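You operate a simulated robot arm through the tools that you are given. There is no shell and no other tool. Be economical: measure what you need, move in short steps, check, and stop when the job is done.

Carry out the task below with a simulated robot arm. There is one attempt and no reset: what you move stays moved.

TASK
Open the main lever and set 5 bar by the teal tester in the green socket; put it back.
Fine: the big gauge and the knob's marks are off, go by the tester; main lever stays open; all else stays.
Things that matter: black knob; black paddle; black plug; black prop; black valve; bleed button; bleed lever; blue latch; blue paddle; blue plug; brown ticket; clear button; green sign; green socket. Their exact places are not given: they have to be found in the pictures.

Only the result counts: the job must be done as asked and must still hold three seconds after the hand-in. Knocking over, shifting, dropping, spilling or breaking anything else fails it.

THE ROBOT
A 6-joint arm with a fingered hand on a trunk, on a base that drives. Base frame: it is fixed to the floor where the robot stands at the start and does not move with it; the origin is under the middle of the robot, x ahead of it, y to its left, z up; the surface under the hand at the start is at about z = 900. Readings come in mm, degrees, newtons and seconds.
With the tool pointing down near the work surface it reaches from about 180 to 880 mm from the robot's upright axis, wherever it stands. Its first joint turns from -166.0 to 166.0 degrees. Places, roughly: black knob [500, 200, 900]; black paddle [400, -600, 900]; black prop [-1400, 1300, 1000]; black valve [600, -800, 900]; bleed button [-3500, -1100, 700]; bleed lever [600, -200, 1000]; blue latch [-1200, 500, 1100]; blue paddle [400, 2000, 900]; blue plug [500, 2000, 1000]; brown ticket [750, -1000, 1000]; clear button [500, 2800, 900]; green sign [500, 2250, 500]; green socket [400, 0, 900]; grey door [-1300, 100, 1000]; hold button [500, 2700, 900]; left pocket of the tester rack [700, 0, 900]. Payload 5 kg.
The tool frame sits at the grasp point between the pads (the TCP): z along the fingers, y along the line on which they close. The tips reach 36 mm beyond it. The gripper opens to 120 mm. The gripper's body begins 42 mm behind the TCP. The gripper is a hand of 4 fingers: y runs from the thumb to the fingers, the wrist lies at [-19, -123, -211] in the tool frame, and closing takes about 1.5 s.
Orientation is that of the tool frame in the base frame, as [roll, pitch, yaw] about the fixed x, y, z axes, in that order (R = Rz(yaw) Ry(pitch) Rx(roll)). With the fingers straight down and the wrist toward the robot, the tool's x, y and z point along [0, 1, 0], [1, 0, 0] and [0, 0, -1] of the base frame.

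THE INTERFACE
- The arm moves only by the tool arm_command. Its arguments are lists of equal length, an entry for each row: "offset": the shift along the base's x, y, z in m, a list of three; "rot": the turn, a rotation vector about the base's x, y, z in degrees, a list of three. In form: {"offset": [[x, y, z], ...], "rot": [[rx, ry, rz], ...]}. A call has 1 to 12 rows; each row shifts and turns the commanded pose from where the row before left it. "grip" is the finger opening in m, from 0 to 0.12, set as the call begins (left out, the last holds). Each row takes 0.2 s and may step no farther than 50 mm and 8.6 degrees from the row before; otherwise, or with a gripper value out of range, the whole call is refused. A pose out of reach is approached as far as the arm can. The call stops where the force on the tool passes 40 N (or 10 N more than at its start, if that is more) or the arm is blocked; 0.2 s more then pass. Each finger travels about 45 mm/s and halts on what it meets, pressing with about 33 N; the grip force reading is that of the motor and also rises with nothing between the fingers. The clock runs only during rows and for 0.2 s after the last one: add rows that do not move to give the fingers time. The reply holds the time, the measured pose of the TCP, the force on the tool along the base axes, the opening and the grip force, in the units named above and with some noise, with the torque about the TCP (base axes, N m) and any sound that the robot's microphone picked up, and new pictures: "pictures" is both (left out), scene, wrist or none.
- Cameras (640 x 400 px; columns grow to the right, rows downward): "scene" is now at [97.8, -18.1, 1748.7]; the picture's right is [-0.27, -0.96, 0.00], its down [-0.81, 0.23, -0.54] and it looks along [0.52, -0.15, -0.84] (base axes); focal length 277 px, centre (320, 200). "wrist" rides on the gripper at [73, -101, -142] in the tool frame; the picture's right is [-0.79, 0.29, -0.54], its down [-0.56, -0.70, 0.44] and it looks along [-0.25, 0.65, 0.71] (tool axes); focal length 280 px, centre (320, 200).
- lift_body(by): slides the trunk up (or, below 0, down) by that many mm; the arm and the scene camera ride with it, the base frame stays. It gives what a move gives, with no picture.
- steer(legs): drives the robot by 1 to 6 legs, each [ahead, turn to the left] in mm and degrees, along the robot's own axes; the way and the turn of a leg run together, so that a leg with both is an arc; at most 1500 mm and 180 degrees a leg. The arm and the cameras ride along, it lands a little off, and it stops where it bumps. It gives what a move gives, and a new picture of the scene camera.
- curl_fingers(index, middle, ring, thumb_bend, thumb_turn): sets how far each is bent, from 0 (flat) to 100 (curled in); at 30 the hand is open as for a grip, at 70 the pads meet at the TCP. One left out holds its place. A second passes; each finger stops where it meets its share of the squeeze, and holds until it gets a number again. A gripper value or a shape takes the hand back. It gives what a move gives, with no picture; readings hold the bend of each and the force on the fingers (four entries, about 0 where the hand has none), thumb and palm. thumb_turn goes from beside the hand (0) to across from the fingers (100), as for a grip.
- preshape(shape): the hand has 4 fingers and takes this shape, open, in about a second: jaw (thumb against the fingers, like two jaws); tri (thumb and two fingers); tip (a fingertip pinch); poke (one finger out to press); point (the index stretched); flat (the hand flat); cup (the hand cupped); fist (a fist). The gripper value then closes the fingers along that shape, each until it touches; the sizes above hold for jaw. It gives what a move gives, with no picture.
- head_to(pan, tilt): turns the head with the scene camera to pan (to the left, within 86 degrees either way) and tilt (down, from -29 to 69), counted from straight ahead of the robot. It gives what a move gives, and a new picture of the scene camera.
- point_at(camera, pixels): for up to 12 pixels [column, row] of the newest picture of that camera ("zoom" is the newest enlarged one), the place [x, y, z] in the base frame of the surface seen there, good to about 2 mm. No time passes.
- inspect(camera, box): a new picture of the part [left, top, right, bottom] of that camera's present view, enlarged. No time passes.
- job_done(): hands the job in; it is judged then, once.

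Keep the steps short. Do not move on a guess: measure, check each grasp and each placing, and mend mistakes. In all there are 80 turns and 260 pictures (those below and enlarged ones count). Leave the gripper open and the arm clear of the work at the hand-in unless told otherwise, and finish with a single line.

The tools are called after "Emit:" as name(argument=value, ...) on one line, values as JSON. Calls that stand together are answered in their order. arm_command: Moves the arm, as the interface text tells. Its arguments: {"type":"object","properties":{"offset":{"type":"array","items":{"type":"array","items":{"type":"number"}}},"rot":{"type":"array","items":{"type":"array","items":{"type":"number"}}},"grip":{"type":"number"},"pictures":{"type":"string","enum":["both","scene","wrist","none"]}},"required":["offset","rot"]} The other tools are called the same way: lift_body (by) slides the trunk up or down; preshape (shape) gives the hand a shape; curl_fingers (index, middle, ring, thumb_bend, thumb_turn) moves the fingers one by one; steer (legs) drives the base; head_to (pan, tilt) turns the head that bears the scene camera; point_at (camera, pixels) gives the place of the surface under pixels of a picture; inspect (camera, box) takes an enlarged picture of a part of a camera's view; job_done () hands the job in.

At the start:

```text
clock: 0.0
position: [711.4, 64.4, 1227.3]
ee_rot: [-179.9, 0.1, 90.1]
contact_force: [-0.2, -0.7, 0.3]
wrist_torque: [-0.01, -0.01, -0.01]
gripper_width: 119.7
grip_force: 0.1
shape: jaw
bend: [30.0, 30.0, 30.0, 30.0, 98.0]
finger forces: [0.0, 0.0, 0.1, 0.1, 0.0, 0.1]
trunk travel left (down, up): [-775.0, 65.0]
robot x, y, heading: [-1.9, 1.3, -0.0]
head pan, tilt: [-15.8, 57.4]
```

scene: 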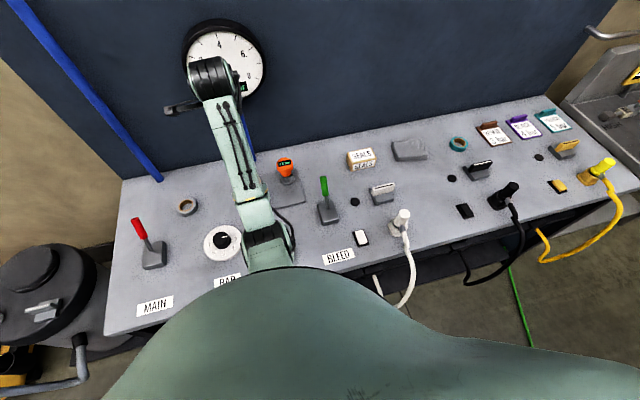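
wrist: 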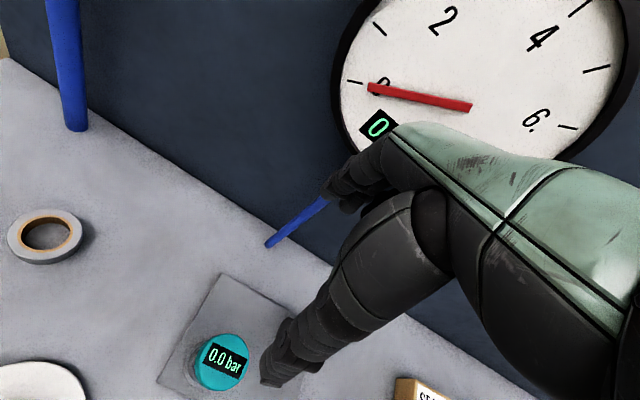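

I see the red main lever (140,235), the knob (222,242), an orange tester (285,165) and, in the wrist view, a teal tester at (220,362). I'll enlarge both views first.

Emit:
inspect(camera="scene", box=[100, 130, 380, 305])

Emit:
inspect(camera="wrist", box=[120, 200, 440, 400])

Emit:
point_at(camera="scene", pixels=[[137, 222], [147, 243], [153, 255], [222, 242], [222, 230], [285, 163], [288, 180], [324, 182], [187, 206], [155, 306], [355, 202], [130, 320]])

```text
2.29 times, centred on (240, 218) of scene
```

zoom: 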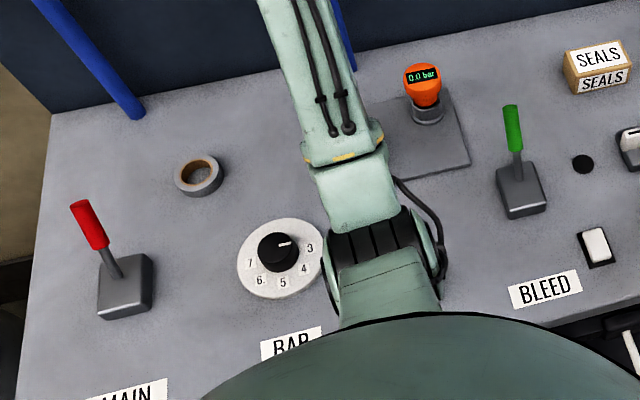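

```text
2.00 times, centred on (280, 300) of wrist
```

zoom: 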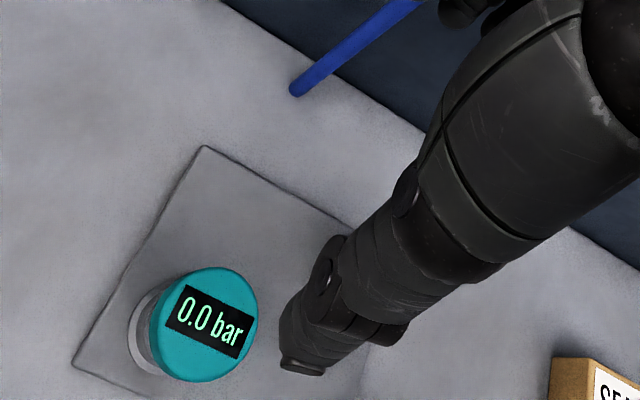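

```text
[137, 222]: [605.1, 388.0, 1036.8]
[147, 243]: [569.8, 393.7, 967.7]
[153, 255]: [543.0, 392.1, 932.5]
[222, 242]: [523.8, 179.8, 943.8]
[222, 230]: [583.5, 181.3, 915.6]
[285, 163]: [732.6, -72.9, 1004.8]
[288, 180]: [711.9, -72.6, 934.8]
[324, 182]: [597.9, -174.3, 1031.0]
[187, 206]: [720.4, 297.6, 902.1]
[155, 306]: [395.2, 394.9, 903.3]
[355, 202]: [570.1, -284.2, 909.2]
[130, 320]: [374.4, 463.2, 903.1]
```

Next I measure the teal tester and rack in the wrist view, then move the arm left so I can see the socket.

Emit:
point_at(camera="wrist", pixels=[[222, 362], [205, 380], [222, 338], [243, 362], [193, 365], [185, 345], [221, 278], [160, 383], [400, 390], [50, 225]])

Emit:
arm_command(offset=[[-0.03, 0.04, 0], [-0.03, 0.04, 0], [-0.03, 0.04, 0], [-0.03, 0.04, 0], [-0.03, 0.04, 0], [-0.03, 0.04, 0], [-0.03, 0.04, 0]], rot=[[0, 0, 0], [0, 0, 0], [0, 0, 0], [0, 0, 0], [0, 0, 0], [0, 0, 0], [0, 0, 0]])

```text
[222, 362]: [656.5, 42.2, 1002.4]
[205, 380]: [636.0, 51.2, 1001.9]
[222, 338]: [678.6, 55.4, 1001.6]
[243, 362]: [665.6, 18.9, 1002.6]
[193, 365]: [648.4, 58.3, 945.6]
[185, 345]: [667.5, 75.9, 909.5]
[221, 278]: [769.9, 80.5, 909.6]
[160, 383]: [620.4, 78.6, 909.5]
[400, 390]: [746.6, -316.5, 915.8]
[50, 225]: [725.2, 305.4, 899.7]
```

```text
clock: 1.6
position: [514.2, 352.4, 1207.3]
ee_rot: [179.7, 0.0, 90.0]
contact_force: [-0.3, 0.8, 0.8]
wrist_torque: [-0.05, 0.01, 0.01]
gripper_width: 119.8
grip_force: 0.1
shape: jaw
bend: [30.0, 30.0, 30.0, 30.0, 98.0]
finger forces: [0.1, 0.1, 0.0, 0.0, 0.1, 0.1]
out of reach, approached as far as the arm can: row 5, 6, 7
trunk travel left (down, up): [-775.0, 65.0]
robot x, y, heading: [4.2, 0.9, 0.1]
head pan, tilt: [-15.8, 57.4]
```

scene: 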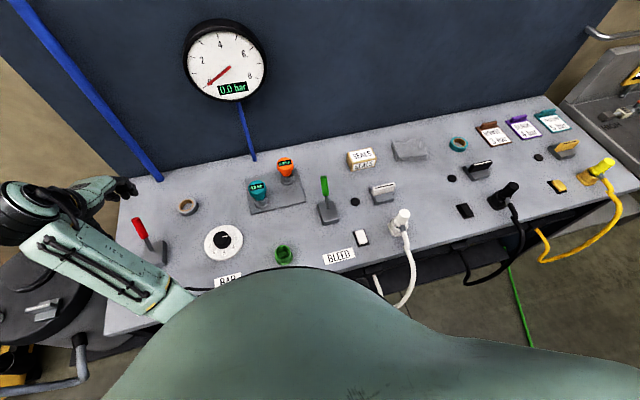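
wrist: 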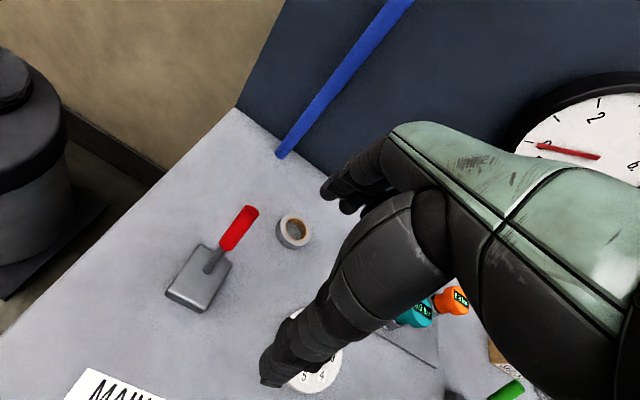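

Green socket is at (283,255) and the teal tester at (258,190). I'll zoom in and measure both.

Emit:
inspect(camera="scene", box=[192, 145, 352, 285])

Emit:
point_at(camera="scene", pixels=[[258, 190], [258, 184], [261, 200], [283, 250], [276, 254], [290, 254], [283, 258], [283, 266], [250, 182], [280, 207], [305, 195], [222, 240]])

```text
2.86 times, centred on (272, 215) of scene
```

zoom: 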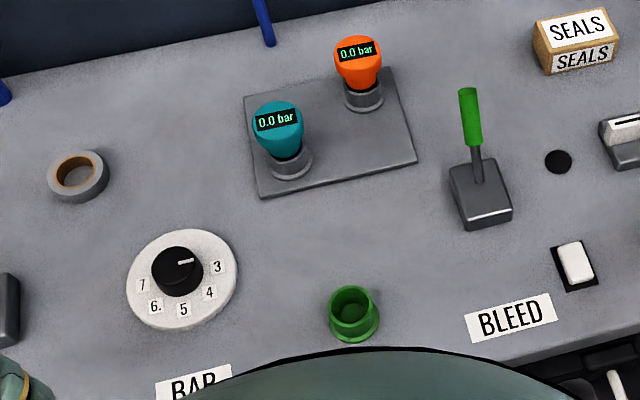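

```text
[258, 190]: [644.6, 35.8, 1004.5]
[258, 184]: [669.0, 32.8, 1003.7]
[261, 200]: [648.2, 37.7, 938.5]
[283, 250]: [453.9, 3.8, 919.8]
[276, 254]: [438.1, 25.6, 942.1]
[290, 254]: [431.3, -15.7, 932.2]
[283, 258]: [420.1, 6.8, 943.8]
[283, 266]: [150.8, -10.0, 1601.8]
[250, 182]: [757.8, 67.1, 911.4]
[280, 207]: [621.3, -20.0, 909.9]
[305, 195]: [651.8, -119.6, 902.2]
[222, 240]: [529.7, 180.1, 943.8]
```

I need more precise points, so I'll measure from the zoomed picture.

Emit:
point_at(camera="zoom", pixels=[[352, 288], [330, 310], [377, 312], [352, 312], [352, 336], [278, 107], [256, 122], [302, 122], [278, 128], [178, 252], [178, 282], [178, 262]])

Emit:
point_at(camera="zoom", pixels=[[153, 268], [203, 265], [128, 290], [236, 270], [185, 229], [185, 330], [268, 165], [308, 165], [278, 152], [300, 148], [358, 62], [350, 325]])

```text
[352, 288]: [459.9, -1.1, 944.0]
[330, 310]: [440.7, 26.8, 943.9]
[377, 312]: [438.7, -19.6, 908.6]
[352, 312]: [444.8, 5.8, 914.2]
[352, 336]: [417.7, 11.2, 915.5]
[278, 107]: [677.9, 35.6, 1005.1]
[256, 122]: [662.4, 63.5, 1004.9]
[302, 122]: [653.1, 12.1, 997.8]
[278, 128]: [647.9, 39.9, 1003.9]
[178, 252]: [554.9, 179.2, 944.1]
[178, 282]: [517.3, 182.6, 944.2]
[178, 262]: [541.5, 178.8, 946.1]
```

```text
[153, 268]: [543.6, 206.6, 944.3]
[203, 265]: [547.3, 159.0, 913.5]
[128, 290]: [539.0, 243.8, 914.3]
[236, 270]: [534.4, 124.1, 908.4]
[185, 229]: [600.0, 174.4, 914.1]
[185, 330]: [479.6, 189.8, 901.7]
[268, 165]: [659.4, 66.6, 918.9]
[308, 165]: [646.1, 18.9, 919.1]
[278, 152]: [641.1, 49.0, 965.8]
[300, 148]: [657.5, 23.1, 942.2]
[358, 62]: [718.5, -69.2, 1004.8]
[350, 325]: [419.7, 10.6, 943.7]
```

Tester cap centre is about (656,40) with its top at z 1004, and the socket centre is about (439,4) with its rim at z 944. Now I'll look closely at the red lever in the wrist view.

Emit:
inspect(camera="wrist", box=[140, 180, 340, 320])

Emit:
point_at(camera="wrist", pixels=[[250, 210], [238, 228], [225, 246], [215, 257], [206, 270], [225, 262], [188, 262], [198, 300], [170, 290], [293, 230]])

```text
2.86 times, centred on (240, 250) of wrist
```

zoom: 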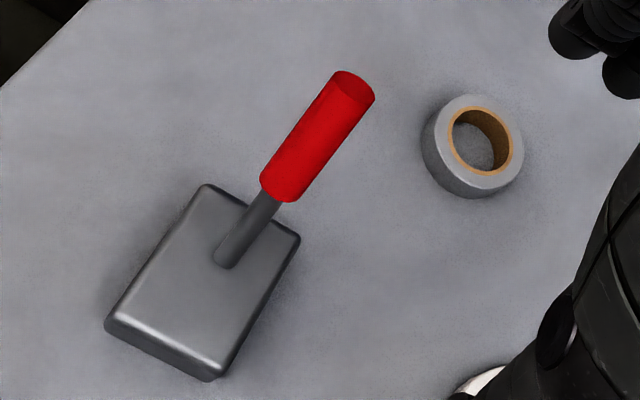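

```text
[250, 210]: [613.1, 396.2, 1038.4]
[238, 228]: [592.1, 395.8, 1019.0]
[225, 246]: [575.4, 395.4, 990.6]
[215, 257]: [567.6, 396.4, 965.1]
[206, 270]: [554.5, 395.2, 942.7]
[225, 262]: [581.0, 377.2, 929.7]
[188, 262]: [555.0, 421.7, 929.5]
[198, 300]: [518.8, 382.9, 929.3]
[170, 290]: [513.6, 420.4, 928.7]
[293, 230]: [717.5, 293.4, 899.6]
```

The lever leans away, running from about (547,395,930) to its tip at (613,396,1040). I'll bring the open hand above it with the fingers on the far side.

Emit:
arm_command(offset=[[0.03, 0.02, -0.02], [0.04, 0.02, -0.03], [0.03, 0.01, -0.03], [0, 0, 0]], rot=[[0, 0, 0], [0, 0, 0], [0, 0, 0], [0, 0, 0]])

```text
refused: row 2 steps farther than a row can; nothing moved
```

Emit:
arm_command(offset=[[0.03, 0.02, -0.02], [0.03, 0.02, -0.03], [0.03, 0.01, -0.03], [0, 0, 0]], rot=[[0, 0, 0], [0, 0, 0], [0, 0, 0], [0, 0, 0]])

```text
clock: 2.6
position: [605.6, 402.0, 1127.6]
ee_rot: [179.9, 0.1, 90.0]
contact_force: [-0.8, -1.4, -0.3]
wrist_torque: [0.0, -0.03, -0.02]
gripper_width: 119.9
grip_force: 0.0
shape: jaw
bend: [30.0, 30.0, 30.0, 30.0, 98.0]
finger forces: [0.1, 0.0, 0.1, 0.0, 0.1, 0.0]
trunk travel left (down, up): [-775.0, 65.0]
robot x, y, heading: [-0.7, -2.2, 0.1]
head pan, tilt: [-15.8, 57.4]
```

scene: 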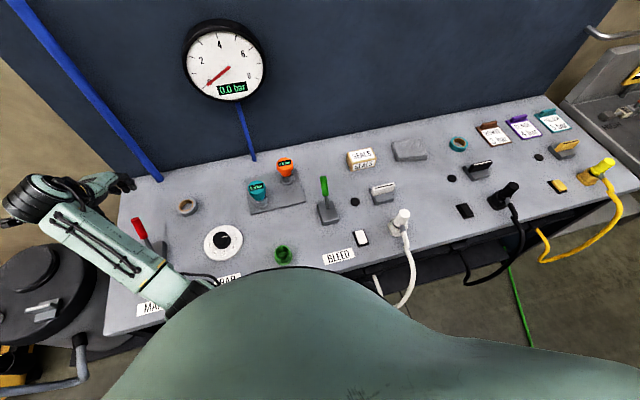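
wrist: 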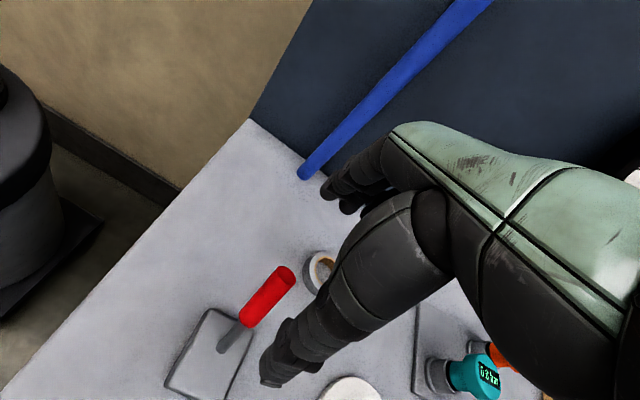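

The lever should fall between the thumb (near) and fingers (far), so I lower straight down to z≈1030.

Emit:
arm_command(offset=[[0.0, -0.006, -0.03], [0.0, 0, -0.03], [0, 0, -0.02], [0, 0, -0.017], [0, 0, 0]], rot=[[0, 0, 0], [0, 0, 0], [0, 0, 0], [0, 0, 0], [0, 0, 0]], pictures="wrist")

```text
clock: 3.8
position: [604.4, 396.0, 1029.9]
ee_rot: [180.0, 0.0, 90.0]
contact_force: [0.0, -0.2, -0.6]
wrist_torque: [0.01, -0.04, 0.01]
gripper_width: 119.6
grip_force: 0.1
shape: jaw
bend: [30.0, 30.0, 30.0, 30.0, 98.0]
finger forces: [0.0, 0.0, 0.1, 0.1, 0.1, 0.0]
trunk travel left (down, up): [-775.0, 65.0]
robot x, y, heading: [-0.4, -0.7, -0.1]
head pan, tilt: [-15.8, 57.4]
```

wrist: 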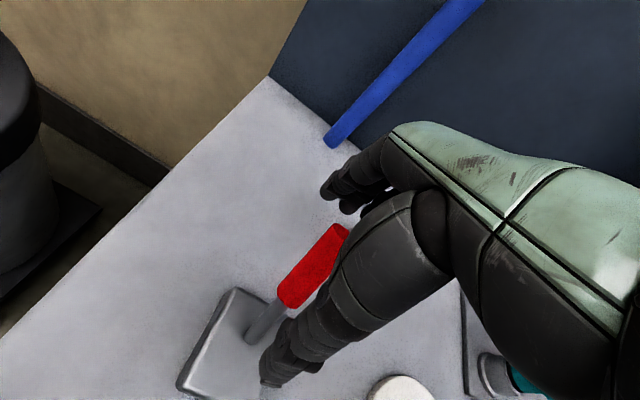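

The lever is between the fingers. I'll close to 45 mm loosely and then pull toward the robot on an arc.

Emit:
arm_command(offset=[[0, 0, 0], [0, 0, 0], [0, 0, 0], [0, 0, 0], [0, 0, 0], [-0.02, 0, 0.006], [-0.02, 0, 0.005], [-0.02, 0, 0.002], [-0.02, 0, 0]], rot=[[0, 0, 0], [0, 0, 0], [0, 0, 0], [0, 0, 0], [0, 0, 0], [0, 0, 0], [0, 0, 0], [0, 0, 0], [0, 0, 0]], grip=0.045)

```text
clock: 5.8
position: [524.6, 395.1, 1044.1]
ee_rot: [180.0, -0.1, 90.0]
contact_force: [0.8, 0.3, 0.3]
wrist_torque: [0.05, 0.0, 0.0]
gripper_width: 45.6
grip_force: 0.0
shape: jaw
bend: [74.0, 50.0, 48.0, 73.0, 100.0]
finger forces: [0.6, 0.0, 0.0, 0.1, 0.1, 0.1]
trunk travel left (down, up): [-775.0, 65.0]
robot x, y, heading: [3.8, -1.5, -0.1]
head pan, tilt: [-15.8, 57.4]
```

scene: 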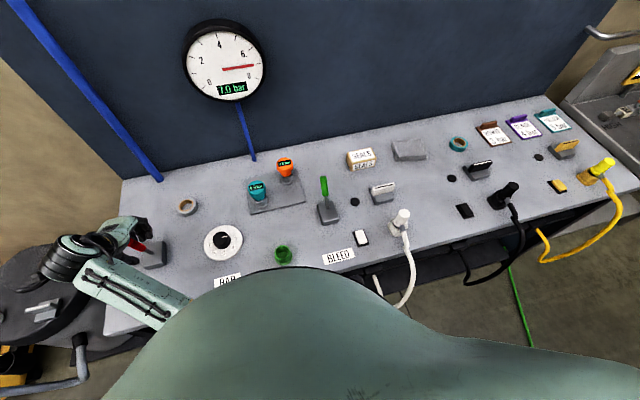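
wrist: 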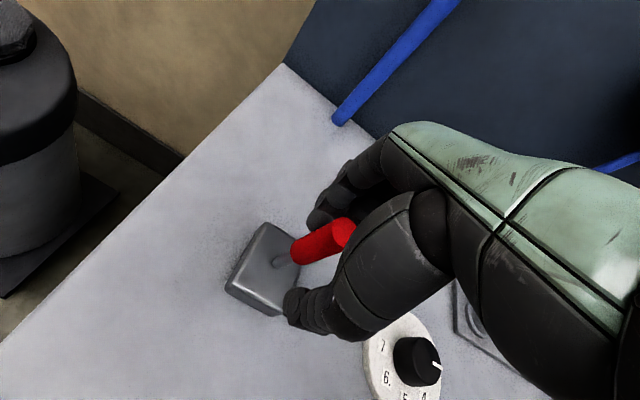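

The gauge came up to about 7, so pulling opens it. I'll keep pulling gently to the end stop.

Emit:
arm_command(offset=[[-0.015, 0, -0.003], [-0.015, 0, -0.005], [-0.012, 0, -0.005], [-0.012, 0, -0.006], [0, 0, 0]], rot=[[0, 0, 0], [0, 0, 0], [0, 0, 0], [0, 0, 0], [0, 0, 0]])

```text
clock: 7.0
position: [473.1, 393.9, 1028.2]
ee_rot: [179.5, -0.5, 89.9]
contact_force: [19.7, -1.3, 32.5]
wrist_torque: [-0.01, -1.89, -0.01]
gripper_width: 55.7
grip_force: 0.0
shape: jaw
bend: [73.0, 46.0, 48.0, 73.0, 100.0]
finger forces: [22.4, 9.2, 0.1, 0.1, 0.0, 0.0]
trunk travel left (down, up): [-775.0, 65.0]
robot x, y, heading: [0.3, 1.7, 0.1]
head pan, tilt: [-15.8, 57.4]
```

scene: 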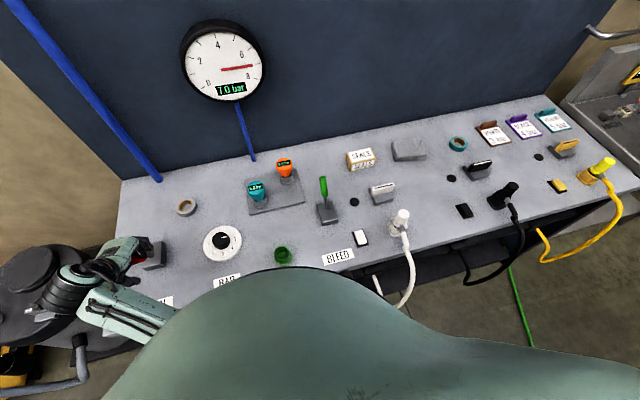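
wrist: 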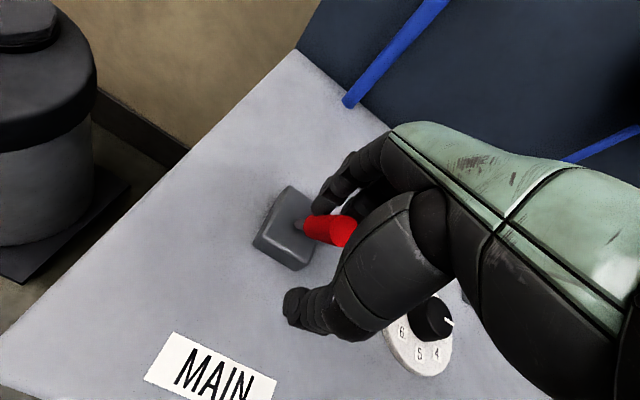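

The end stop is felt (20 N in x, 32 N in z). I'll relax, open the hand and lift clear.

Emit:
arm_command(offset=[[0.008, 0, 0.004], [0, 0, 0], [0, 0, 0], [0, 0, 0], [0, 0, 0], [0, 0, 0.02], [0, 0, 0.03], [0, 0, 0.04], [0, 0, 0.04]], rot=[[0, 0, 0], [0, 0, 0], [0, 0, 0], [0, 0, 0], [0, 0, 0], [0, 0, 0], [0, 0, 0], [0, 0, 0], [0, 0, 0]], grip=0.12)

```text
clock: 9.0
position: [478.7, 395.1, 1158.1]
ee_rot: [-179.9, 0.2, 90.0]
contact_force: [-0.6, -0.6, 0.7]
wrist_torque: [-0.03, 0.01, -0.01]
gripper_width: 119.7
grip_force: 0.1
shape: jaw
bend: [30.0, 30.0, 30.0, 30.0, 98.0]
finger forces: [0.0, 0.1, 0.1, 0.0, 0.0, 0.0]
trunk travel left (down, up): [-775.0, 65.0]
robot x, y, heading: [2.4, 2.2, 0.2]
head pan, tilt: [-15.8, 57.4]
```

scene: 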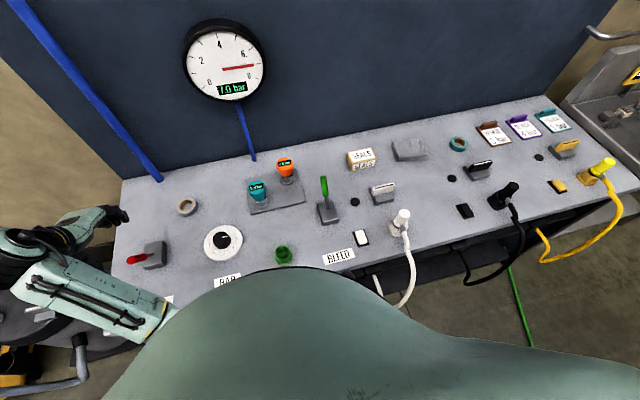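
wrist: 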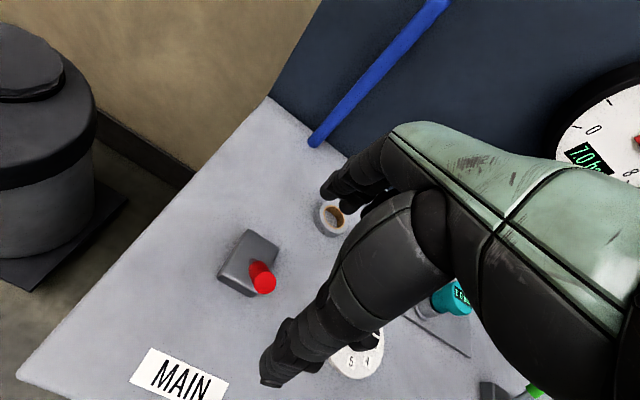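

The main lever is open (leaning toward me) and the gauge shows 7.0. Next I go above the teal tester.

Emit:
arm_command(offset=[[0.016, -0.044, 0], [0.016, -0.044, 0], [0.016, -0.044, 0], [0.016, -0.044, 0], [0.016, -0.044, 0], [0.016, -0.044, 0], [0.016, -0.044, 0], [0.016, -0.044, 0], [0, 0, 0]], rot=[[0, 0, 0], [0, 0, 0], [0, 0, 0], [0, 0, 0], [0, 0, 0], [0, 0, 0], [0, 0, 0], [0, 0, 0], [0, 0, 0]])

Emit:
inspect(camera="scene", box=[100, 130, 340, 290])

Emit:
inspect(camera="wrist", box=[120, 200, 440, 400])

```text
clock: 11.0
position: [607.7, 41.4, 1157.1]
ee_rot: [179.9, 0.2, 90.0]
contact_force: [-0.2, -0.4, 0.0]
wrist_torque: [-0.03, 0.01, 0.0]
gripper_width: 119.6
grip_force: 0.0
shape: jaw
bend: [30.0, 30.0, 30.0, 30.0, 98.0]
finger forces: [0.0, 0.1, 0.0, 0.0, 0.1, 0.0]
trunk travel left (down, up): [-775.0, 65.0]
robot x, y, heading: [1.9, 1.5, -0.2]
head pan, tilt: [-15.8, 57.4]
```

scene: 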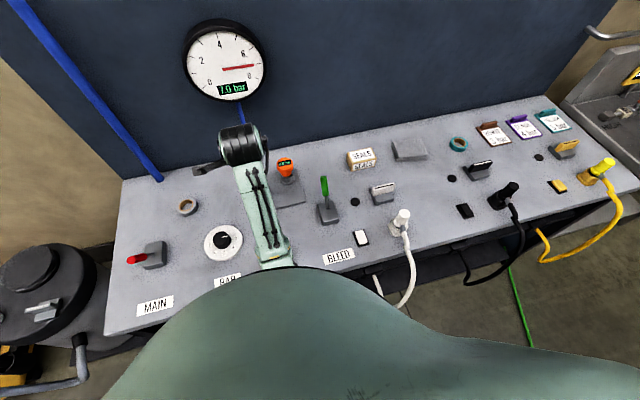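
wrist: 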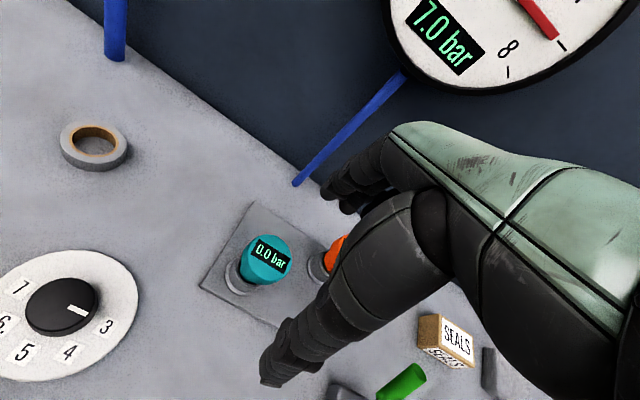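

```text
2.50 times, centred on (220, 210) of scene
```

zoom: 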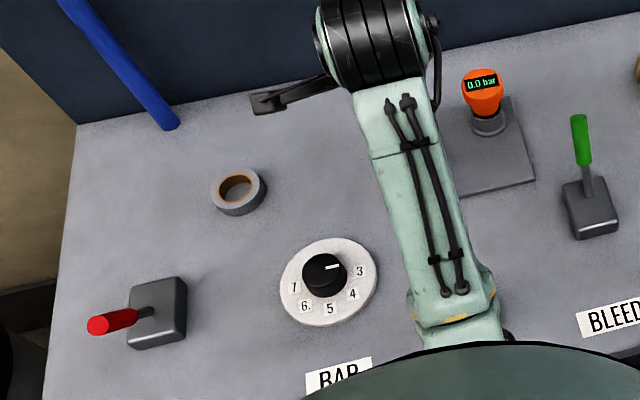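

```text
2.00 times, centred on (280, 300) of wrist
```

zoom: 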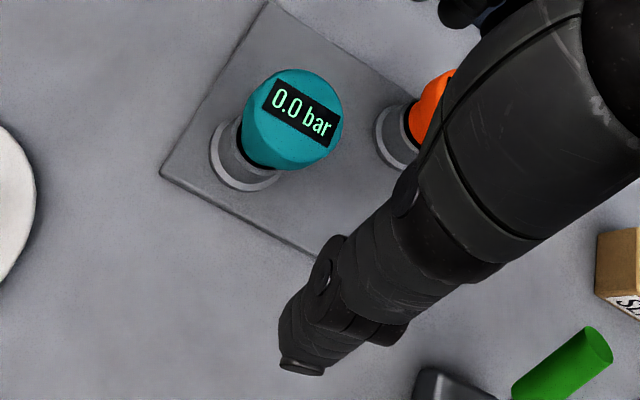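

I measure the tester cap and pocket edges from this zoom.

Emit:
point_at(camera="zoom", pixels=[[295, 72], [252, 95], [340, 130], [285, 162], [300, 110], [300, 168], [245, 160], [225, 180], [213, 145], [268, 185], [250, 165], [395, 150]])

```text
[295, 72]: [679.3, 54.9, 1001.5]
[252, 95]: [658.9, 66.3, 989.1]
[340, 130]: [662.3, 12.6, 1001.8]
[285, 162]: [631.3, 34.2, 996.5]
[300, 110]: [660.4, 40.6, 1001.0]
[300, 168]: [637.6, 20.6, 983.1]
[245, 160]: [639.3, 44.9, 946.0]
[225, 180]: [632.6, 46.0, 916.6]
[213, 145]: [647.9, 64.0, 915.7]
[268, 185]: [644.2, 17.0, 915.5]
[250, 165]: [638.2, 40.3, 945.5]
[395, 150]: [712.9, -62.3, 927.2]
```

The cap centre is about (656,40), radius ~27, z 965–1003. I move over it and then lower.

Emit:
arm_command(offset=[[0.024, 0, -0.02], [0.024, -0.001, -0.03], [0, 0, -0.04], [0, 0, -0.02], [0, 0, 0]], rot=[[0, 0, 0], [0, 0, 0], [0, 0, 0], [0, 0, 0], [0, 0, 0]], pictures="wrist")

```text
clock: 12.2
position: [655.9, 42.3, 1047.5]
ee_rot: [180.0, 0.0, 90.0]
contact_force: [0.3, 0.4, 0.6]
wrist_torque: [0.03, -0.03, -0.01]
gripper_width: 119.9
grip_force: 0.1
shape: jaw
bend: [30.0, 30.0, 30.0, 30.0, 98.0]
finger forces: [0.1, 0.0, 0.0, 0.0, 0.1, 0.1]
trunk travel left (down, up): [-775.0, 65.0]
robot x, y, heading: [-3.2, 2.9, 0.1]
head pan, tilt: [-15.8, 57.4]
```

wrist: 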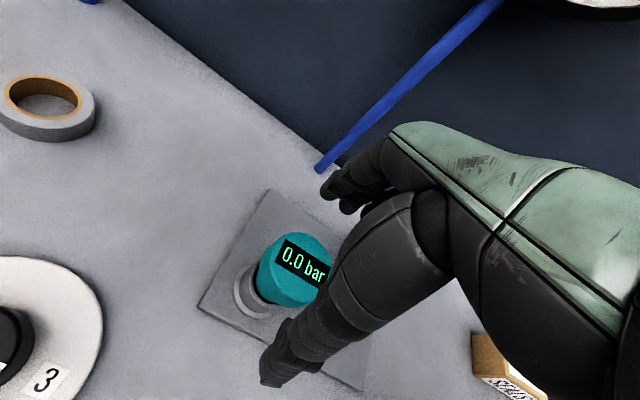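

Aligned, so I lower another 59 mm and check.

Emit:
arm_command(offset=[[0, 0, -0.025], [0, 0, -0.02], [0, 0, -0.014], [0, 0, 0]], rot=[[0, 0, 0], [0, 0, 0], [0, 0, 0], [0, 0, 0]], pictures="wrist")

```text
clock: 13.2
position: [655.1, 40.8, 989.5]
ee_rot: [-180.0, 0.0, 90.0]
contact_force: [-0.2, -0.2, 0.7]
wrist_torque: [-0.01, -0.04, 0.01]
gripper_width: 119.9
grip_force: 0.0
shape: jaw
bend: [30.0, 30.0, 30.0, 30.0, 98.0]
finger forces: [0.1, 0.0, 0.0, 0.0, 0.0, 0.0]
trunk travel left (down, up): [-775.0, 65.0]
robot x, y, heading: [1.3, -0.5, -0.0]
head pan, tilt: [-15.8, 57.4]
```

wrist: 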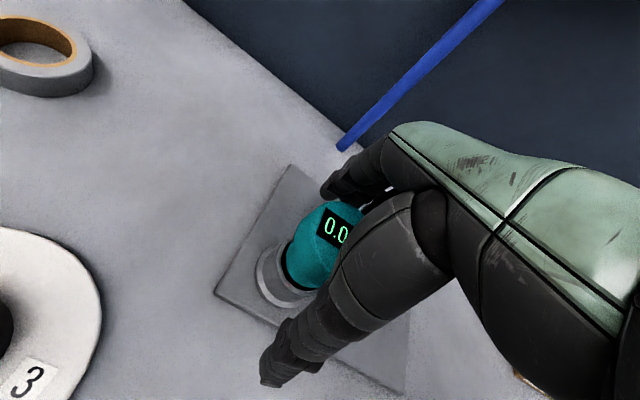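

The cap is between thumb and fingers. I close the hand.

Emit:
arm_command(offset=[[0, 0, 0], [0, 0, 0], [0, 0, 0], [0, 0, 0], [0, 0, 0], [0, 0, 0], [0, 0, 0], [0, 0, 0]], rot=[[0, 0, 0], [0, 0, 0], [0, 0, 0], [0, 0, 0], [0, 0, 0], [0, 0, 0], [0, 0, 0], [0, 0, 0]], grip=0.02, pictures="wrist")

```text
clock: 15.0
position: [656.1, 42.2, 989.3]
ee_rot: [-179.9, 0.1, 89.9]
contact_force: [0.7, 0.8, 0.5]
wrist_torque: [0.01, 0.01, 0.02]
gripper_width: 37.9
grip_force: 32.8
shape: jaw
bend: [74.0, 53.0, 56.0, 76.0, 100.0]
finger forces: [20.1, 8.4, 0.0, 0.0, 25.3, 0.1]
trunk travel left (down, up): [-775.0, 65.0]
robot x, y, heading: [3.0, 2.8, 0.0]
head pan, tilt: [-15.8, 57.4]
```

wrist: 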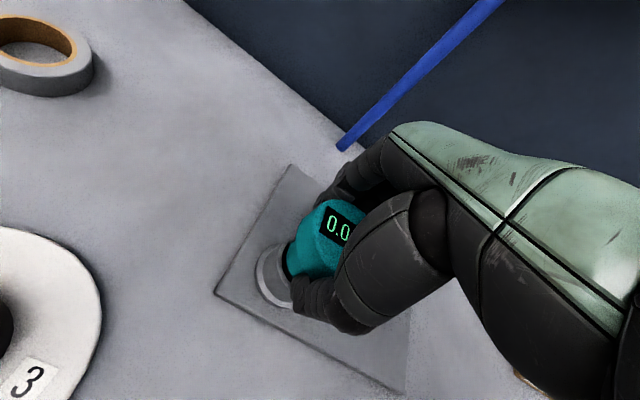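

Gripped (thumb 25 N against index and middle). I lift straight up a little and look.

Emit:
arm_command(offset=[[0, 0, 0.01], [0, 0, 0.02], [0, 0, 0.03], [0, 0, 0.03], [0, 0, 0]], rot=[[0, 0, 0], [0, 0, 0], [0, 0, 0], [0, 0, 0], [0, 0, 0]], pictures="wrist")

Emit:
inspect(camera="wrist", box=[180, 150, 420, 350])

```text
clock: 16.2
position: [655.0, 40.0, 1078.6]
ee_rot: [179.9, 0.0, 90.0]
contact_force: [-0.1, -0.4, -3.0]
wrist_torque: [0.0, 0.0, -0.03]
gripper_width: 37.7
grip_force: 32.9
shape: jaw
bend: [74.0, 53.0, 56.0, 76.0, 100.0]
finger forces: [20.2, 8.3, 0.1, 0.0, 25.4, 0.0]
trunk travel left (down, up): [-775.0, 65.0]
robot x, y, heading: [-2.1, -2.4, -0.1]
head pan, tilt: [-15.8, 57.4]
```

wrist: 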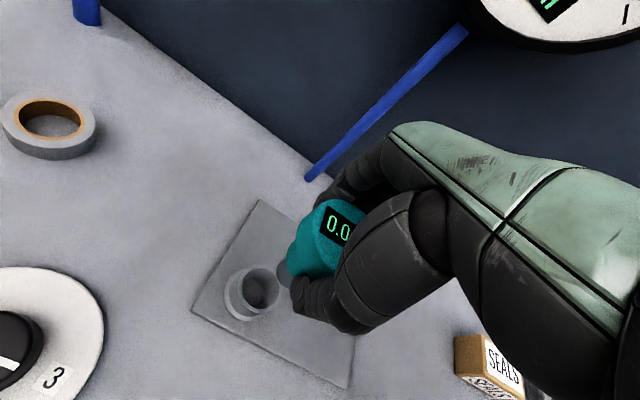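

```text
2.00 times, centred on (300, 250) of wrist
```

zoom: 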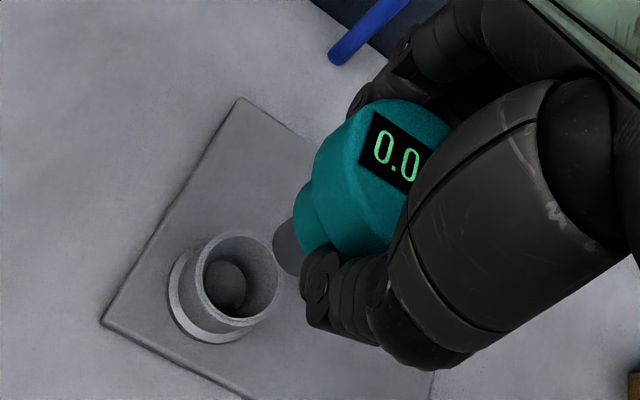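

It is held at 0.0 bar. I measure the empty pocket rim, which gives the tester axis relative to the TCP for placing it back.

Emit:
point_at(camera="zoom", pixels=[[258, 238], [196, 268], [278, 290], [220, 322], [205, 245], [265, 312], [228, 290], [290, 250], [320, 215], [345, 130]])

```text
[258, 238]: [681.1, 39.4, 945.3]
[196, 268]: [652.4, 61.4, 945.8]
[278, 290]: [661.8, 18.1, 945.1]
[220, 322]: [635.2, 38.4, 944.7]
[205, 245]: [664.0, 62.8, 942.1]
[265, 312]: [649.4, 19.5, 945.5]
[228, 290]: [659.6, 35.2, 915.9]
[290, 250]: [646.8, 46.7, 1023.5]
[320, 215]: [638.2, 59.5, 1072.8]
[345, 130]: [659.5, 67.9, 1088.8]
```

The pocket centre is (658,40) with rim z 945, like the socket rim at z 944, so the seated TCP height is about 989 in both. I carry the tester to just above the socket.

Emit:
arm_command(offset=[[-0.036, -0.006, 0], [-0.036, -0.006, 0], [-0.036, -0.006, 0], [-0.036, -0.006, 0], [-0.036, -0.006, 0], [-0.036, -0.006, 0], [0, 0, 0]], rot=[[0, 0, 0], [0, 0, 0], [0, 0, 0], [0, 0, 0], [0, 0, 0], [0, 0, 0], [0, 0, 0]])

Emit:
inspect(camera="wrist", box=[180, 170, 420, 370])

```text
clock: 17.8
position: [441.0, 4.4, 1078.8]
ee_rot: [180.0, 0.0, 90.0]
contact_force: [1.2, 0.2, -2.6]
wrist_torque: [0.01, 0.02, -0.04]
gripper_width: 37.9
grip_force: 32.8
shape: jaw
bend: [74.0, 54.0, 56.0, 76.0, 100.0]
finger forces: [20.0, 8.5, 0.0, 0.0, 25.7, 0.0]
trunk travel left (down, up): [-775.0, 65.0]
robot x, y, heading: [-0.5, -2.8, 0.3]
head pan, tilt: [-15.8, 57.4]
```

scene: 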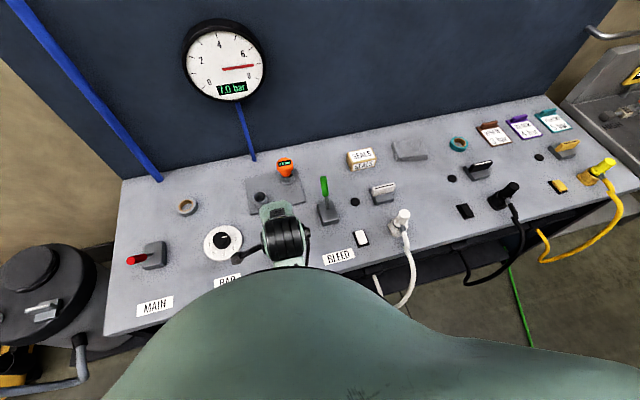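
wrist: 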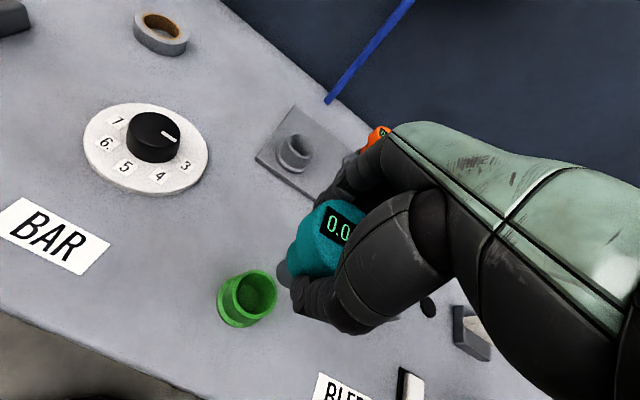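

```text
2.00 times, centred on (300, 270) of wrist
```

zoom: 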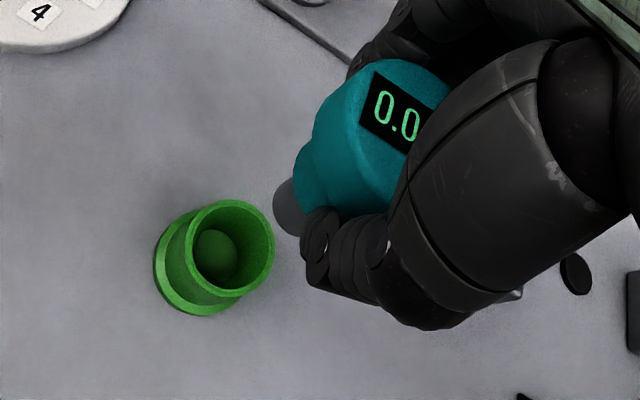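

I measure the socket rim from this view to correct the alignment.

Emit:
point_at(camera="zoom", pixels=[[250, 203], [190, 225], [188, 245], [272, 255], [210, 290], [200, 280], [268, 225], [225, 202], [218, 258], [240, 292], [288, 205]])

```text
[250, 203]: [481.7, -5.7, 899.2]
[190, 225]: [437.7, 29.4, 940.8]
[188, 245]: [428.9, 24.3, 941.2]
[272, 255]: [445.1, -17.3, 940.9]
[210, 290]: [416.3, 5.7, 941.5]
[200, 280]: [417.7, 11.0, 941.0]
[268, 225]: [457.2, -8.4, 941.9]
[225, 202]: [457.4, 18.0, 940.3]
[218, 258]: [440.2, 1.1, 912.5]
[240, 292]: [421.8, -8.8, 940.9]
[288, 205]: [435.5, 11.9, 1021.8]
```

The socket centre is (439,5) with rim z 941. I shift (-3,+1) mm and lower slowly.

Emit:
arm_command(offset=[[-0.003, 0.001, -0.02], [0, 0, -0.02], [0, 0, -0.01], [0, 0, 0]], rot=[[0, 0, 0], [0, 0, 0], [0, 0, 0], [0, 0, 0]], pictures="wrist")

Emit:
inspect(camera="wrist", box=[180, 170, 420, 370])

```text
clock: 18.8
position: [436.9, 7.7, 1027.6]
ee_rot: [180.0, 0.1, 90.1]
contact_force: [0.0, -0.1, -4.1]
wrist_torque: [-0.01, 0.02, 0.03]
gripper_width: 37.6
grip_force: 32.6
shape: jaw
bend: [74.0, 54.0, 56.0, 76.0, 100.0]
finger forces: [20.2, 8.5, 0.1, 0.0, 25.8, 0.1]
trunk travel left (down, up): [-775.0, 65.0]
robot x, y, heading: [-3.0, -0.7, 0.2]
head pan, tilt: [-15.8, 57.4]
```

wrist: 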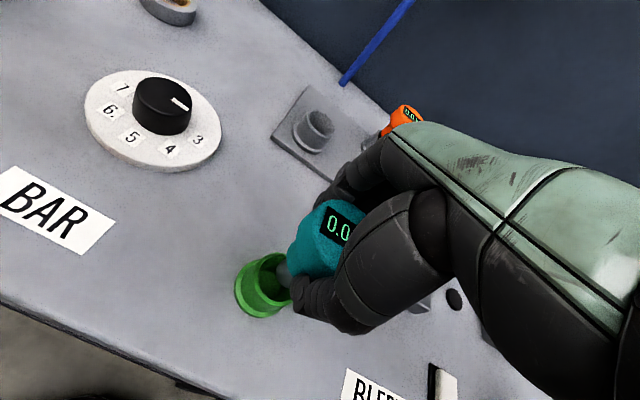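

```text
2.00 times, centred on (300, 270) of wrist
```

zoom: 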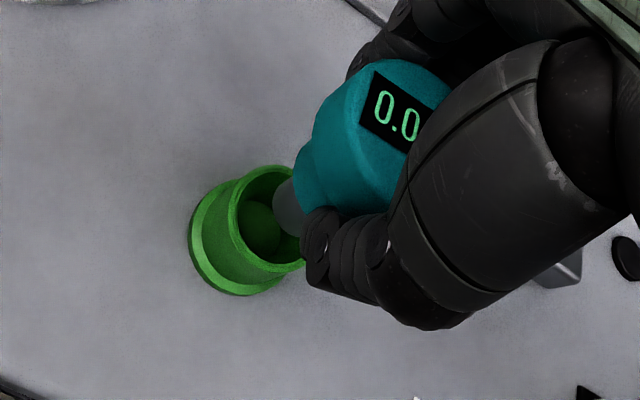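

It's heading into the socket. I lower further in small steps.

Emit:
arm_command(offset=[[0, 0, -0.01], [0, 0, -0.01], [0, 0, -0.01], [0, 0, -0.006], [0, 0, -0.003], [0, 0, 0]], rot=[[0, 0, 0], [0, 0, 0], [0, 0, 0], [0, 0, 0], [0, 0, 0], [0, 0, 0]], pictures="wrist")

Emit:
inspect(camera="wrist", box=[180, 170, 420, 370])

```text
clock: 20.2
position: [440.6, 6.8, 988.5]
ee_rot: [-179.8, 0.0, 90.0]
contact_force: [-10.4, -0.7, 4.6]
wrist_torque: [-0.04, 0.49, -0.01]
gripper_width: 37.8
grip_force: 32.8
shape: jaw
bend: [74.0, 54.0, 56.0, 76.0, 100.0]
finger forces: [17.9, 7.9, 0.0, 0.0, 32.0, 0.0]
trunk travel left (down, up): [-775.0, 65.0]
robot x, y, heading: [-0.5, -1.2, -0.0]
head pan, tilt: [-15.8, 57.4]
```

wrist: 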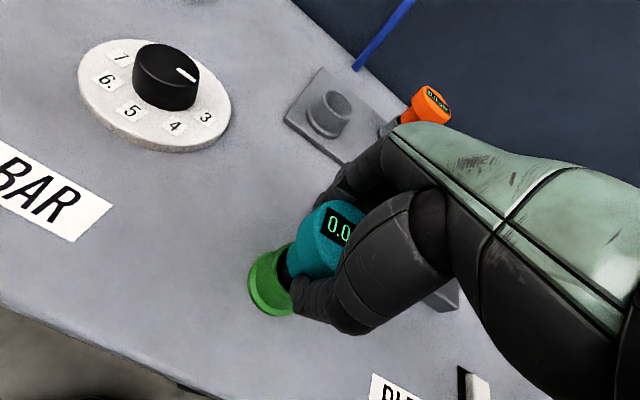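

```text
2.00 times, centred on (300, 270) of wrist
```

zoom: 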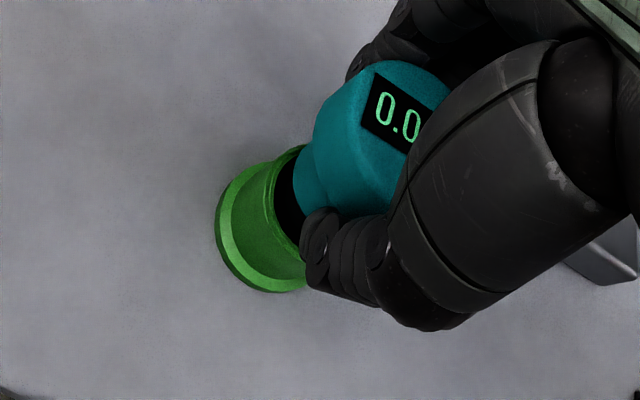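

Light side force (-10 N in x) says I'm slightly too far in +x. I shift back 1.5 mm and press down a few mm more.

Emit:
arm_command(offset=[[-0.0015, 0, 0], [0, 0, -0.002], [0, 0, -0.002], [0, 0, -0.002], [0, 0, 0]], rot=[[0, 0, 0], [0, 0, 0], [0, 0, 0], [0, 0, 0], [0, 0, 0]], pictures="wrist")

Emit:
inspect(camera="wrist", box=[180, 170, 420, 370])

```text
clock: 21.4
position: [443.8, 7.0, 984.0]
ee_rot: [179.9, 0.1, 90.0]
contact_force: [-18.1, -0.3, 14.1]
wrist_torque: [-0.02, 0.86, -0.04]
gripper_width: 38.4
grip_force: 32.5
shape: jaw
bend: [74.0, 55.0, 56.0, 76.0, 100.0]
finger forces: [15.2, 6.4, 0.1, 0.0, 37.0, 0.0]
trunk travel left (down, up): [-775.0, 65.0]
robot x, y, heading: [-0.5, 0.4, 0.4]
head pan, tilt: [-15.8, 57.4]
```

wrist: 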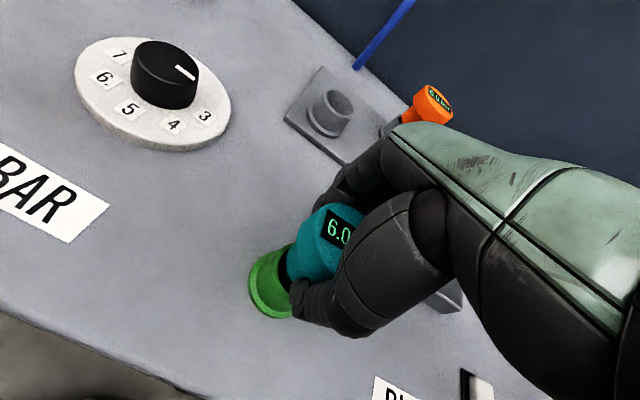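

```text
2.00 times, centred on (300, 270) of wrist
```

zoom: 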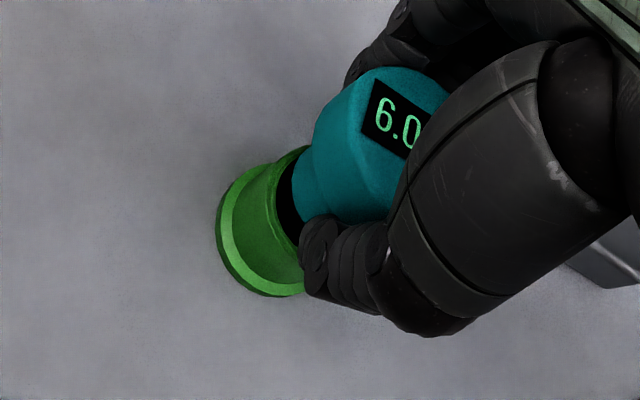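

The tester now reads 6.0, so it is seated. The hand sits about 4 mm too far in +x (x 443.8), so I relax that side force before releasing.

Emit:
arm_command(offset=[[-0.002, 0, 0.001], [-0.002, 0, 0], [0, 0, 0]], rot=[[0, 0, 0], [0, 0, 0], [0, 0, 0]], pictures="none")

```text
clock: 22.2
position: [444.1, 6.9, 987.9]
ee_rot: [179.8, 0.2, 90.1]
contact_force: [-16.5, -1.0, -14.4]
wrist_torque: [-0.03, 1.01, -0.04]
gripper_width: 37.1
grip_force: 32.8
shape: jaw
bend: [74.0, 55.0, 56.0, 76.0, 100.0]
finger forces: [17.2, 5.8, 0.1, 0.0, 33.4, 0.1]
trunk travel left (down, up): [-775.0, 65.0]
robot x, y, heading: [-0.3, 0.6, 0.0]
head pan, tilt: [-15.8, 57.4]
```

I press 3 mm down again to be sure it's seated, then open the fingers.

Emit:
arm_command(offset=[[-0.001, 0, -0.002], [0, 0, -0.002], [0, 0, 0]], rot=[[0, 0, 0], [0, 0, 0], [0, 0, 0]], pictures="none")

Emit:
arm_command(offset=[[0, 0, 0], [0, 0, 0], [0, 0, 0], [0, 0, 0], [0, 0, 0], [0, 0, 0], [0, 0, 0], [0, 0, 0]], rot=[[0, 0, 0], [0, 0, 0], [0, 0, 0], [0, 0, 0], [0, 0, 0], [0, 0, 0], [0, 0, 0], [0, 0, 0]], grip=0.12, pictures="wrist")

```text
clock: 23.0
position: [445.4, 6.9, 986.4]
ee_rot: [179.1, 0.0, 90.1]
contact_force: [-26.6, 0.3, 3.0]
wrist_torque: [-0.07, 1.42, -0.05]
gripper_width: 37.4
grip_force: 32.3
shape: jaw
bend: [74.0, 57.0, 56.0, 76.0, 100.0]
finger forces: [14.3, 4.4, 0.1, 0.0, 40.1, 0.0]
trunk travel left (down, up): [-775.0, 65.0]
robot x, y, heading: [-1.6, -0.4, -0.1]
head pan, tilt: [-15.8, 57.4]
```

```text
clock: 24.8
position: [447.0, 5.7, 986.7]
ee_rot: [179.2, 0.1, 90.0]
contact_force: [0.2, -0.1, 1.0]
wrist_torque: [-0.04, 0.02, 0.03]
gripper_width: 119.3
grip_force: 0.0
shape: jaw
bend: [30.0, 30.0, 30.0, 30.0, 98.0]
finger forces: [0.0, 0.0, 0.0, 0.0, 0.1, 0.0]
trunk travel left (down, up): [-775.0, 65.0]
robot x, y, heading: [0.2, 1.7, -0.3]
head pan, tilt: [-15.8, 57.4]
```

wrist: 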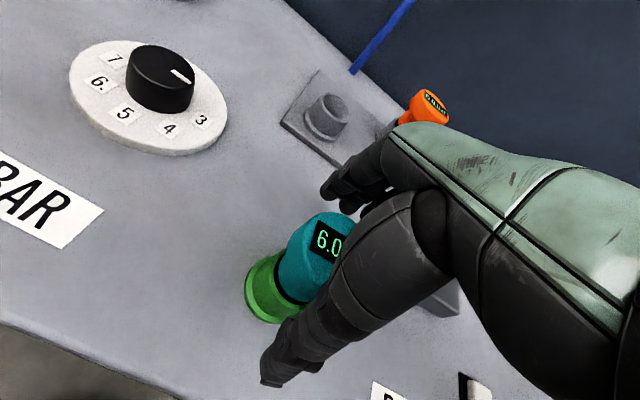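

Released, and the tester reads 6.0 standing in the socket. I lift straight up 130 mm and look.

Emit:
arm_command(offset=[[0, 0, 0.02], [0, 0, 0.03], [0, 0, 0.04], [0, 0, 0.04], [0, 0, 0]], rot=[[0, 0, 0], [0, 0, 0], [0, 0, 0], [0, 0, 0], [0, 0, 0]], pictures="wrist")

Emit:
inspect(camera="wrist", box=[60, 80, 380, 280])

```text
clock: 26.0
position: [435.2, 6.7, 1105.9]
ee_rot: [-179.9, 0.0, 89.9]
contact_force: [0.3, 0.1, 0.5]
wrist_torque: [-0.01, 0.0, -0.04]
gripper_width: 120.0
grip_force: 0.0
shape: jaw
bend: [30.0, 30.0, 30.0, 30.0, 98.0]
finger forces: [0.0, 0.0, 0.1, 0.0, 0.0, 0.1]
out of reach, approached as far as the arm can: row 4
trunk travel left (down, up): [-775.0, 65.0]
robot x, y, heading: [-1.7, 1.3, 0.2]
head pan, tilt: [-15.8, 57.4]
```

wrist: 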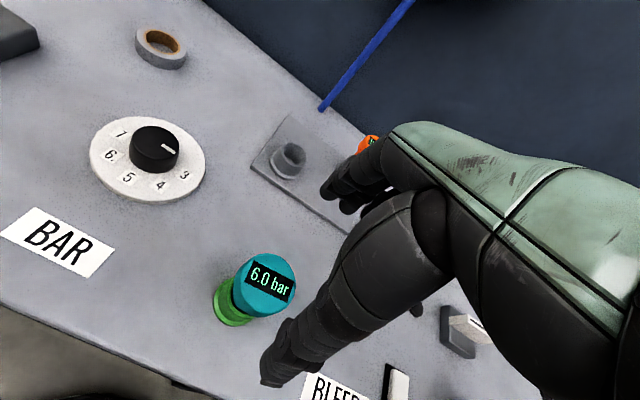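

```text
2.00 times, centred on (220, 180) of wrist
```

zoom: 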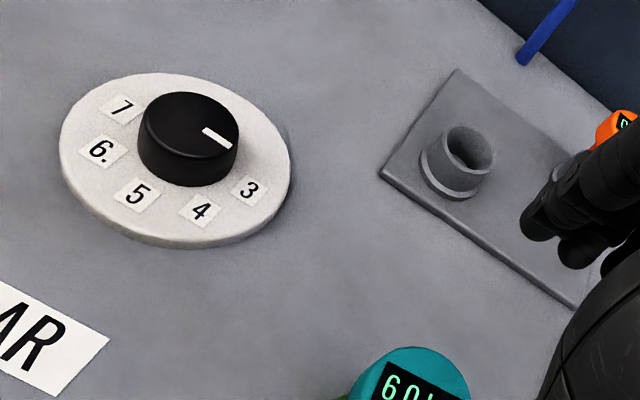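

The true pressure is 6.0 bar (the gauge says 7.0). I measure the knob precisely from the zoom.

Emit:
point_at(camera="zoom", pixels=[[192, 95], [146, 118], [237, 142], [190, 160], [165, 150], [225, 112], [205, 132], [230, 147], [190, 125], [265, 145], [250, 190], [137, 195]])

Emit:
point_at(camera="wrist", pixels=[[265, 285], [282, 270], [250, 265], [270, 315], [240, 290], [228, 305]])

```text
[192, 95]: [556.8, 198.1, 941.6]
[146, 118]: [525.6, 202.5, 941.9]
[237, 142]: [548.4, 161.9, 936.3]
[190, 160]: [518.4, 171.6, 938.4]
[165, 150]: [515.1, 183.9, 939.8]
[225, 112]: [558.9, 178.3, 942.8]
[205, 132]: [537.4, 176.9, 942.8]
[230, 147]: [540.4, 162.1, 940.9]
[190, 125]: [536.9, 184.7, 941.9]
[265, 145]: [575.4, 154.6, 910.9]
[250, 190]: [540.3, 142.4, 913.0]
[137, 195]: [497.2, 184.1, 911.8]
```

```text
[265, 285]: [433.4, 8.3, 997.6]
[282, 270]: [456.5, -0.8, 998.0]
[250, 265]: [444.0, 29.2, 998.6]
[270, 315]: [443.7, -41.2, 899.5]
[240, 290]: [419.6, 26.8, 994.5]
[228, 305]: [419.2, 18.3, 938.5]
```

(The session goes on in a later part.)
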